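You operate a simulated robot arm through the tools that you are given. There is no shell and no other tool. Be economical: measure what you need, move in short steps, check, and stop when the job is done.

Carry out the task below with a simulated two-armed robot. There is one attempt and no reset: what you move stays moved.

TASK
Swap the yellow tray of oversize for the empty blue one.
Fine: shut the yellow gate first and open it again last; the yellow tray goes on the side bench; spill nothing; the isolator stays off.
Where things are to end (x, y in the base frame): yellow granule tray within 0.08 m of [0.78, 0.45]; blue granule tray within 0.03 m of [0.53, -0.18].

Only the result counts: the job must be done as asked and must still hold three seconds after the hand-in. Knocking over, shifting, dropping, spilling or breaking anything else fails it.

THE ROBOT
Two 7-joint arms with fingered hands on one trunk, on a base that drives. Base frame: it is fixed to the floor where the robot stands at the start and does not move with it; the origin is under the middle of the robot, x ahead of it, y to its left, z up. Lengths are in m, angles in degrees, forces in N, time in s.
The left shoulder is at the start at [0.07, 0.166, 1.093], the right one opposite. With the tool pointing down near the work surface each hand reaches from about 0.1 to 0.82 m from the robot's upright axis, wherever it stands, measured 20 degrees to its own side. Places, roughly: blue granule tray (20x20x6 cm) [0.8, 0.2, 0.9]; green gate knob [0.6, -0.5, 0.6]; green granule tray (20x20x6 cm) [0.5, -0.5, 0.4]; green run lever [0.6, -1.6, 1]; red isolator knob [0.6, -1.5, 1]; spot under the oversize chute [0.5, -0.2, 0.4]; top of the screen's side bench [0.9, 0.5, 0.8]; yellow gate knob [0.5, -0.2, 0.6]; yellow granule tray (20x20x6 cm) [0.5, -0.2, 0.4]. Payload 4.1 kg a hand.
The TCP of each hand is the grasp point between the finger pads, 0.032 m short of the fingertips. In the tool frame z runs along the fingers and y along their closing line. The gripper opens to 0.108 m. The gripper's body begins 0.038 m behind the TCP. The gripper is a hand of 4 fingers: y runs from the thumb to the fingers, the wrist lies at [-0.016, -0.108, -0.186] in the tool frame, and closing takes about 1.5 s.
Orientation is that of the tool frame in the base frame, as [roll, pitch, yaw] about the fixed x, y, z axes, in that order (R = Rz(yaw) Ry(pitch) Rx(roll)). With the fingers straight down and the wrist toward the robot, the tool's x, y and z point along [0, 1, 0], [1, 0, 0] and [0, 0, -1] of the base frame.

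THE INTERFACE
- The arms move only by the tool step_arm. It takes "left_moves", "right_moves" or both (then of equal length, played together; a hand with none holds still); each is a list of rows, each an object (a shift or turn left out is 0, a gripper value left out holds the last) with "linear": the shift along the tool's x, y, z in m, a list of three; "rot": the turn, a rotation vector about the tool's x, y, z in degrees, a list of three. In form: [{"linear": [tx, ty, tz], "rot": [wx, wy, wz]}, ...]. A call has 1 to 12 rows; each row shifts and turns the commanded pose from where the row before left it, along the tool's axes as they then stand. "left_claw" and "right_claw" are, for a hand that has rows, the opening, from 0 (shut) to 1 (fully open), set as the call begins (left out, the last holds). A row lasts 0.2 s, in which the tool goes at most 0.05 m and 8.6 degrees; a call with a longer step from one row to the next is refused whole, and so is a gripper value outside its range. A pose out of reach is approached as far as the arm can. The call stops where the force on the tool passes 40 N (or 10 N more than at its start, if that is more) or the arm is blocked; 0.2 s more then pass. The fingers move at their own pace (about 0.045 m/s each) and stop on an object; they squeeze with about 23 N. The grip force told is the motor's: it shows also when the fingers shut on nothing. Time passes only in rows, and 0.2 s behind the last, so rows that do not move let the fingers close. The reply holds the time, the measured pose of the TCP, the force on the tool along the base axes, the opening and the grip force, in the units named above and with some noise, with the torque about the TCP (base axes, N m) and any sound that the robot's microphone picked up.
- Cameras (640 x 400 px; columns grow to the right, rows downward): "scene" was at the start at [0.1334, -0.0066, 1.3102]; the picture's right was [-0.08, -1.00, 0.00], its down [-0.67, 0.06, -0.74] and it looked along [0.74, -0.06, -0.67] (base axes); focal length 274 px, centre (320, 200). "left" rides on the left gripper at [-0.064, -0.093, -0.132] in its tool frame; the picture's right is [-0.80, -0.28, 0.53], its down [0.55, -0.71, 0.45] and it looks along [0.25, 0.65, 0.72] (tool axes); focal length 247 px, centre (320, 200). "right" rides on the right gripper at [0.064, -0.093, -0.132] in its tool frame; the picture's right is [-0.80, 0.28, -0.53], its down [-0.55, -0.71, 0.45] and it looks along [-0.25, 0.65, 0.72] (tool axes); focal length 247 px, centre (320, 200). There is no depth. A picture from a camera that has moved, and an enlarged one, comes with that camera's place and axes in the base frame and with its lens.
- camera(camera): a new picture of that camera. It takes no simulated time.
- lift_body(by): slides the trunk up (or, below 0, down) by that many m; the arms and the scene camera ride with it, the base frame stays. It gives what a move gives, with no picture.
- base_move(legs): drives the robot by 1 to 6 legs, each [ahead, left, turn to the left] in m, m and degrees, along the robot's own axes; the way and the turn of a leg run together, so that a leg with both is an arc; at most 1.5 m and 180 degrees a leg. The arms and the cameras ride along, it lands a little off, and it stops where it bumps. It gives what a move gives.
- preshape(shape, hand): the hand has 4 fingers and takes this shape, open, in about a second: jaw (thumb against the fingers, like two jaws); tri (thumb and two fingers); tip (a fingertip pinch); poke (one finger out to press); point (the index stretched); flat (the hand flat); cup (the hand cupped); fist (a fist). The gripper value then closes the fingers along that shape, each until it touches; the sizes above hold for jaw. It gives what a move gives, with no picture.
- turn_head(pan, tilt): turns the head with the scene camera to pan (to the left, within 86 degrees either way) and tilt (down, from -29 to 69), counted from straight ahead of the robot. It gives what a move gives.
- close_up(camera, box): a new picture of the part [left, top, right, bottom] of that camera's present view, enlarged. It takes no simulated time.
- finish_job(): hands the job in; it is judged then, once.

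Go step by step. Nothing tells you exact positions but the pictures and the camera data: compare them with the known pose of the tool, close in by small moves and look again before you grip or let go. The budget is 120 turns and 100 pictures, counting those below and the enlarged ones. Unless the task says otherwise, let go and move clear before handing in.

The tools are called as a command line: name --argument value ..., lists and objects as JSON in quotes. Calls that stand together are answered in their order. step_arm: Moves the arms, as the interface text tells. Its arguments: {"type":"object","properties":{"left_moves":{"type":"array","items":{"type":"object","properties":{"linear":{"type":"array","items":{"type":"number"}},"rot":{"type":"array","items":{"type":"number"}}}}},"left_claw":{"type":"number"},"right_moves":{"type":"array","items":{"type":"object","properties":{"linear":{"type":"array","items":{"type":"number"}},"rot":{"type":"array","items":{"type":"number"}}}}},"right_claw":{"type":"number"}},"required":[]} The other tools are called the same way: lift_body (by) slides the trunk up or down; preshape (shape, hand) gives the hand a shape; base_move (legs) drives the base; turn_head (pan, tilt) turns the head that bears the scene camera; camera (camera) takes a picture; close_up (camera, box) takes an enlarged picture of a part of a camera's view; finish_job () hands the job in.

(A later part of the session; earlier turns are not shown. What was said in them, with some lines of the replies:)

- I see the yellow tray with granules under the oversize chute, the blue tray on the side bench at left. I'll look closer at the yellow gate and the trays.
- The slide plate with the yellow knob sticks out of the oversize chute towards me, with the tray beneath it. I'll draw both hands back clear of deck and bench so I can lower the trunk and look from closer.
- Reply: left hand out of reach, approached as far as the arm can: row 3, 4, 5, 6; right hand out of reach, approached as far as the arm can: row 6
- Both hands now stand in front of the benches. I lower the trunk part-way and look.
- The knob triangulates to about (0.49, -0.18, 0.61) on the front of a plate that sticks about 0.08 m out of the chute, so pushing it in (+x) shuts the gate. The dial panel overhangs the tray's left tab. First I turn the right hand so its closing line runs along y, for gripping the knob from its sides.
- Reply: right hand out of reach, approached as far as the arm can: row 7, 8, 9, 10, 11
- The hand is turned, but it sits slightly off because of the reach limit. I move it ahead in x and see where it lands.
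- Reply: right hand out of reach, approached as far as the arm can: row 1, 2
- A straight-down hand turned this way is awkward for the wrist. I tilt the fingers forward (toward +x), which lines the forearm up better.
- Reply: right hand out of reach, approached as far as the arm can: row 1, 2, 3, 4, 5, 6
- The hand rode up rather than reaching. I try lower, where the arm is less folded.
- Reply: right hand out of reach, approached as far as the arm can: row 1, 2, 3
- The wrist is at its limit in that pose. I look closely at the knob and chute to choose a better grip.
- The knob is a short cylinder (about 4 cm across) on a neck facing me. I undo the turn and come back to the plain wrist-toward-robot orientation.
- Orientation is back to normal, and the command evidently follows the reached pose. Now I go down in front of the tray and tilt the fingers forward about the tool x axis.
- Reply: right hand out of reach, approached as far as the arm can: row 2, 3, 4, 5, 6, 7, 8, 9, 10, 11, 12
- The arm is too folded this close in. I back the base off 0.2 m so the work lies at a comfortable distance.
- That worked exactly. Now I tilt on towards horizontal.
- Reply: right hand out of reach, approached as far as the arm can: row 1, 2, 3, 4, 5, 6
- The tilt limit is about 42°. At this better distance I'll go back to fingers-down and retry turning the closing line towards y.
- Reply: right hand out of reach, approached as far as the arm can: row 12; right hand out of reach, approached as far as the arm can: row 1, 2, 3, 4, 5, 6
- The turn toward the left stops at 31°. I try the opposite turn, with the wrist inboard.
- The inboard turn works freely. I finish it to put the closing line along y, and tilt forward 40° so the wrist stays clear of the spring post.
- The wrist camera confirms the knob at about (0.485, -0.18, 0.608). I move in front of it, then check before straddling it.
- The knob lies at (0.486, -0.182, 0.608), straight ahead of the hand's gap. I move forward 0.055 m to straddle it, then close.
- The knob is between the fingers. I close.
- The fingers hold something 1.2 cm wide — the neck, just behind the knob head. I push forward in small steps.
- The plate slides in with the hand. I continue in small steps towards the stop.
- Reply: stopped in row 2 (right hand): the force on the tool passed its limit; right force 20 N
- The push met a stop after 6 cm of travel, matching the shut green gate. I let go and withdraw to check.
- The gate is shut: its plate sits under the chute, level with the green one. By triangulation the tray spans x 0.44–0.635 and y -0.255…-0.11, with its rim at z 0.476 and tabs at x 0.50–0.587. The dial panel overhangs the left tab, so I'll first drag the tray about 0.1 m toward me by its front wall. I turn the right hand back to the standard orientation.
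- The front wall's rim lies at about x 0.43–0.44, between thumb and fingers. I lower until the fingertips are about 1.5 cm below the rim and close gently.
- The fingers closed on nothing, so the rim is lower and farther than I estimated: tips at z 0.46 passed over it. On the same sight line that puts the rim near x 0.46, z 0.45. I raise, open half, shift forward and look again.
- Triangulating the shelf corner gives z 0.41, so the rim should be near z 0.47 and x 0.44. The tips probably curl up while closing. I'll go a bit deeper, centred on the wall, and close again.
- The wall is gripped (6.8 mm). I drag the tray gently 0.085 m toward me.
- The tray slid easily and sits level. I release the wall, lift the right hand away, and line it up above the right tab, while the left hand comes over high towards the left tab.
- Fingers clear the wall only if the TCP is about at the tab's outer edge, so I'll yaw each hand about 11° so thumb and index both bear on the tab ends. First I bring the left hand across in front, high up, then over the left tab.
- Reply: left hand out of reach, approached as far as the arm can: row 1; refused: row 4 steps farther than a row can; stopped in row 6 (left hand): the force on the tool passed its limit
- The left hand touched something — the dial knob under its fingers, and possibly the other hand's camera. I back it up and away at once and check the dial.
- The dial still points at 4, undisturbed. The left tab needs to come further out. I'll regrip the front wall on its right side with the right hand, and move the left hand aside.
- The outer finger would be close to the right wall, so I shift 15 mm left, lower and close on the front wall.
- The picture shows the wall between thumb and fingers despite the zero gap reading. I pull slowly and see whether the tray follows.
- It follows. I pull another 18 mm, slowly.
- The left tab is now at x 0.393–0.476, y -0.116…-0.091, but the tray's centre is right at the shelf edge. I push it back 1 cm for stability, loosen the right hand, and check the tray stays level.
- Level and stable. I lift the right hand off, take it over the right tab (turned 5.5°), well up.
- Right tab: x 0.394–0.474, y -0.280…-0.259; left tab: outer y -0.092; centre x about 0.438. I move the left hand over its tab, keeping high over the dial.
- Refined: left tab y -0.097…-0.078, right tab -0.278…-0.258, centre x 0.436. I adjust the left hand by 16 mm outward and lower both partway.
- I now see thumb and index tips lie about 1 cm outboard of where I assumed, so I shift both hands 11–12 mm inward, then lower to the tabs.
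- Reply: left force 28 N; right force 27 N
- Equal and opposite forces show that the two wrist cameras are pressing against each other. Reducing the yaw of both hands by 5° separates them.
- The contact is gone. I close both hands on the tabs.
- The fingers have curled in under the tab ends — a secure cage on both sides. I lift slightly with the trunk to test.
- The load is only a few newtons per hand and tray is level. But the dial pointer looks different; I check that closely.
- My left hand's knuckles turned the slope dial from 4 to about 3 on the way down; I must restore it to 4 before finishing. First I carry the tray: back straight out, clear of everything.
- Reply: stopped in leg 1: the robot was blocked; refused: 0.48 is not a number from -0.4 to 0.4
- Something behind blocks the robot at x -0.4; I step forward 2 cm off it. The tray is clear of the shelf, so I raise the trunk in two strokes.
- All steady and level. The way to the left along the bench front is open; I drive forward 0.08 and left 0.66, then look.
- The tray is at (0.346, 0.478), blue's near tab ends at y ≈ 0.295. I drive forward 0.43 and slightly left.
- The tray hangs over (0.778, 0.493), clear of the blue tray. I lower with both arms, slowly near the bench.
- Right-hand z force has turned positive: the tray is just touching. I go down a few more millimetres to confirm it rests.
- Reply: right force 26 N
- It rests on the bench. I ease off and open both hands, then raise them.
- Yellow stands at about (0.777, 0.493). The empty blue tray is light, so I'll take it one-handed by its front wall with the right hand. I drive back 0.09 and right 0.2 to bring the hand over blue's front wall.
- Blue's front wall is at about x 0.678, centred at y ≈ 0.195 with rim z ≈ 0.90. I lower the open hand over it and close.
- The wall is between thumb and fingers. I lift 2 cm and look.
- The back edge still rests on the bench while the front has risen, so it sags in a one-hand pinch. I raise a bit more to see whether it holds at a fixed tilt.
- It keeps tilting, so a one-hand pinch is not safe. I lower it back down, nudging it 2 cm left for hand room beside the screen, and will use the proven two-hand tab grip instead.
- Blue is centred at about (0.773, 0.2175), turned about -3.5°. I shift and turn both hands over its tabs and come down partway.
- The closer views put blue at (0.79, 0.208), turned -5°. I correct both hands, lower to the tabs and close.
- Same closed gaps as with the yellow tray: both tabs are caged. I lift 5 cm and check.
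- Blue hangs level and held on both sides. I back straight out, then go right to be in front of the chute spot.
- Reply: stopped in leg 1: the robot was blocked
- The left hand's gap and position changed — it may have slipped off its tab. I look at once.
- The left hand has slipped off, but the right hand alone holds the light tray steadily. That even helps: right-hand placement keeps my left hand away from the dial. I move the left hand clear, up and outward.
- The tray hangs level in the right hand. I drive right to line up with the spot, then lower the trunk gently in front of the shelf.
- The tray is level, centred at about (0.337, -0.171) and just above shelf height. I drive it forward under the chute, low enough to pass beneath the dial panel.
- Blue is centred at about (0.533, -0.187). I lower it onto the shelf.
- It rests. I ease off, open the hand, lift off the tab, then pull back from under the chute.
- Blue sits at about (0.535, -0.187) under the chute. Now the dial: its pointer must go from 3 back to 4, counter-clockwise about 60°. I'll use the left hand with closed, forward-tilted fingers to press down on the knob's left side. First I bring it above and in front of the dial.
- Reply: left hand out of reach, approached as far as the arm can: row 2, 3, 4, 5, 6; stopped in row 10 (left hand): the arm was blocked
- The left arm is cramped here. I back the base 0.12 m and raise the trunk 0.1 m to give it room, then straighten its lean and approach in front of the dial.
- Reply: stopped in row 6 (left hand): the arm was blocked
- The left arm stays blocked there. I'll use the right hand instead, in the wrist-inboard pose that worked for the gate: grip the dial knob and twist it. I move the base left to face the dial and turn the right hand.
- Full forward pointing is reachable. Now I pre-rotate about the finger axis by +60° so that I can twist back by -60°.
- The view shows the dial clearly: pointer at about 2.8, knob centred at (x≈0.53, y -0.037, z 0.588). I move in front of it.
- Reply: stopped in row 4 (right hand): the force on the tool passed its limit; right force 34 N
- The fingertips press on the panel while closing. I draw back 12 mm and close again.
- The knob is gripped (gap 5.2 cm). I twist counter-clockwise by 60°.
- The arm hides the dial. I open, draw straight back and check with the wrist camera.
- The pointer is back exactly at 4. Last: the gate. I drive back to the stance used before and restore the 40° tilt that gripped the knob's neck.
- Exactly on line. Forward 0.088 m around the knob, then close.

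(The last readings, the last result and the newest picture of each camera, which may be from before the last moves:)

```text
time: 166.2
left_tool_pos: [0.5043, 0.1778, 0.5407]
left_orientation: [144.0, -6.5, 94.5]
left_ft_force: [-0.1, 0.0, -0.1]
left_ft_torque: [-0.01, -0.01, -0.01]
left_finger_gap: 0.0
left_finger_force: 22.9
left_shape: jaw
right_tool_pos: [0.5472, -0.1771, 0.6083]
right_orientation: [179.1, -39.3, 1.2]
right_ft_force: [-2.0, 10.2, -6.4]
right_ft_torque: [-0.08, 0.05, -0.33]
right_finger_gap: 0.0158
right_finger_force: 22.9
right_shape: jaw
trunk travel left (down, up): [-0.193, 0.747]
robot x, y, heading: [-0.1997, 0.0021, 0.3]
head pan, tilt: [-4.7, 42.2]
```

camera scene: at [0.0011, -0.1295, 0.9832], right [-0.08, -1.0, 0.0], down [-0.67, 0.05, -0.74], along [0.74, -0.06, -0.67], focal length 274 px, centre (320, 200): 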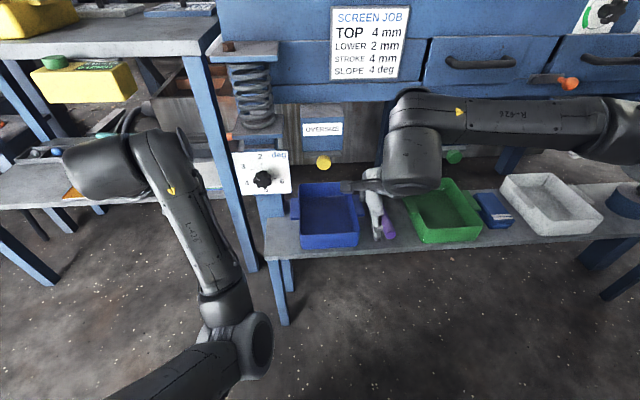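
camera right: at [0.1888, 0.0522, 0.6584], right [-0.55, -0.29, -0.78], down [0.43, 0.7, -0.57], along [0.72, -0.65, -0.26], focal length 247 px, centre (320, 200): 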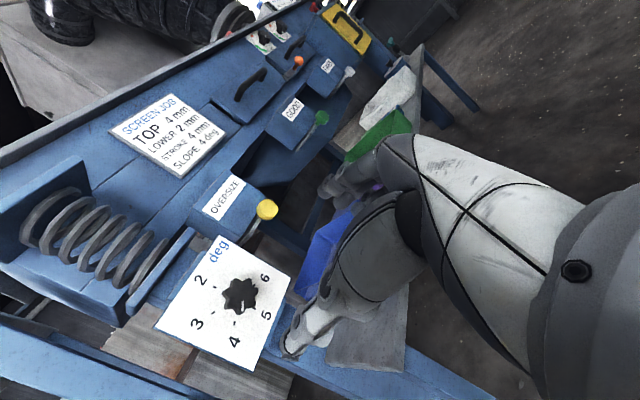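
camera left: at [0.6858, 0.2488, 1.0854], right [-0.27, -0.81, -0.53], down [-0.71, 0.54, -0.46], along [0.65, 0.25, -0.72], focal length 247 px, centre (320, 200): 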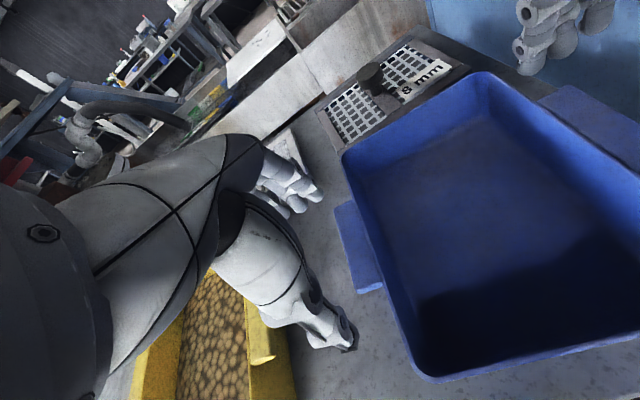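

The neck is held. I pull the gate back out by the same 6.3 cm.

step_arm --right_moves '[{"linear": [-0.0081, 0, -0.0066]}, {"linear": [-0.0081, 0, -0.0066]}, {"linear": [-0.0081, 0, -0.0066]}, {"linear": [-0.0081, 0, -0.0066]}, {"linear": [-0.0081, 0, -0.0066]}, {"linear": [-0.0081, 0, -0.0066]}, {}]'

```text
time: 167.8
left_tool_pos: [0.5022, 0.1776, 0.5407]
left_orientation: [144.1, -6.4, 94.3]
left_ft_force: [0.1, 0.9, -0.7]
left_ft_torque: [-0.02, -0.01, -0.02]
left_finger_gap: 0.0001
left_finger_force: 23.6
left_shape: jaw
right_tool_pos: [0.4856, -0.1791, 0.608]
right_orientation: [179.0, -39.4, 1.1]
right_ft_force: [17.3, 23.1, -6.7]
right_ft_torque: [0.0, -0.01, -0.21]
right_finger_gap: 0.0142
right_finger_force: 22.9
right_shape: jaw
trunk travel left (down, up): [-0.193, 0.747]
robot x, y, heading: [-0.2039, 0.0016, 0.3]
head pan, tilt: [-4.7, 42.2]
```

It has come to its open stop (17 N resisting at the original knob position). I release and withdraw straight back, then check with the last picture.

step_arm --right_moves '[{}, {}, {}, {}, {}, {}, {}]' --right_claw 1

step_arm --right_moves '[{"linear": [-0.031, 0, -0.0253]}, {"linear": [-0.031, 0, -0.0253]}, {"linear": [-0.031, 0, -0.0253]}, {"linear": [0, 0.03, -0.03]}, {"linear": [0, 0.045, 0]}, {"linear": [0, 0.045, 0]}]'

camera --camera "scene"

```text
time: 169.4
left_tool_pos: [0.5032, 0.1767, 0.5402]
left_orientation: [143.9, -6.5, 94.3]
left_ft_force: [-0.6, 0.4, -0.1]
left_ft_torque: [0.03, -0.02, 0.02]
left_finger_gap: 0.0
left_finger_force: 23.1
left_shape: jaw
right_tool_pos: [0.4845, -0.1801, 0.609]
right_orientation: [179.0, -39.3, 1.1]
right_ft_force: [0.7, -0.4, 0.0]
right_ft_torque: [0.0, -0.03, 0.04]
right_finger_gap: 0.1077
right_finger_force: 0.0
right_shape: jaw
trunk travel left (down, up): [-0.193, 0.747]
robot x, y, heading: [-0.2021, -0.0033, 0.2]
head pan, tilt: [-4.7, 42.2]
```

```text
time: 170.8
left_tool_pos: [0.5041, 0.1759, 0.5419]
left_orientation: [144.0, -6.5, 94.3]
left_ft_force: [0.2, -0.5, 0.2]
left_ft_torque: [0.02, 0.02, 0.0]
left_finger_gap: 0.0002
left_finger_force: 22.8
left_shape: jaw
right_tool_pos: [0.3466, -0.3024, 0.6317]
right_orientation: [179.2, -39.4, 1.0]
right_ft_force: [0.7, 0.0, -0.3]
right_ft_torque: [0.0, -0.01, -0.03]
right_finger_gap: 0.1075
right_finger_force: 0.0
right_shape: jaw
trunk travel left (down, up): [-0.193, 0.747]
robot x, y, heading: [-0.2042, 0.0008, 0.2]
head pan, tilt: [-4.7, 42.2]
```

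```text
0 pictures are left
camera scene: at [-0.0693, -0.006, 0.9032], right [-0.08, -1.0, 0.0], down [-0.67, 0.05, -0.74], along [0.74, -0.06, -0.67], focal length 274 px, centre (320, 200)
```

scene: 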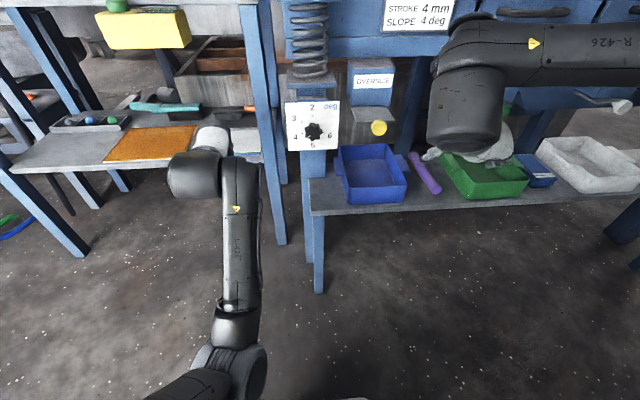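

The last picture shows the gate plate out, blue under the chute and the dial at 4, with both hands clear. I hand in.

finish_job

```text
The job is handed in.
```

The trays are swapped and the job is handed in. I ran out of pictures, so the end positions are my last measurements, not a final check.

- **Yellow tray:** it's on the side bench at about (0.777, 0.493), 0.04 m from its target. It stayed level on the way and I saw nothing spill.
- **Blue tray:** it's under the oversize chute at about (0.535, -0.19), roughly 0.01–0.015 m from its target.
- **Yellow gate:** I shut it first and opened it last, pulling it back to its open stop.
- **Isolator:** I did not touch it.

Three things happened along the way:

- **Slope dial:** my left hand turned it from 4 to about 3. I turned it back, and a close-up showed it at 4.
- **Blue tray grip:** the left hand slipped off while carrying it, and the right hand held it alone. It was not dropped.
- **Bumps behind:** the base bumped something behind it twice while backing up. I could not see what it was or whether it moved.
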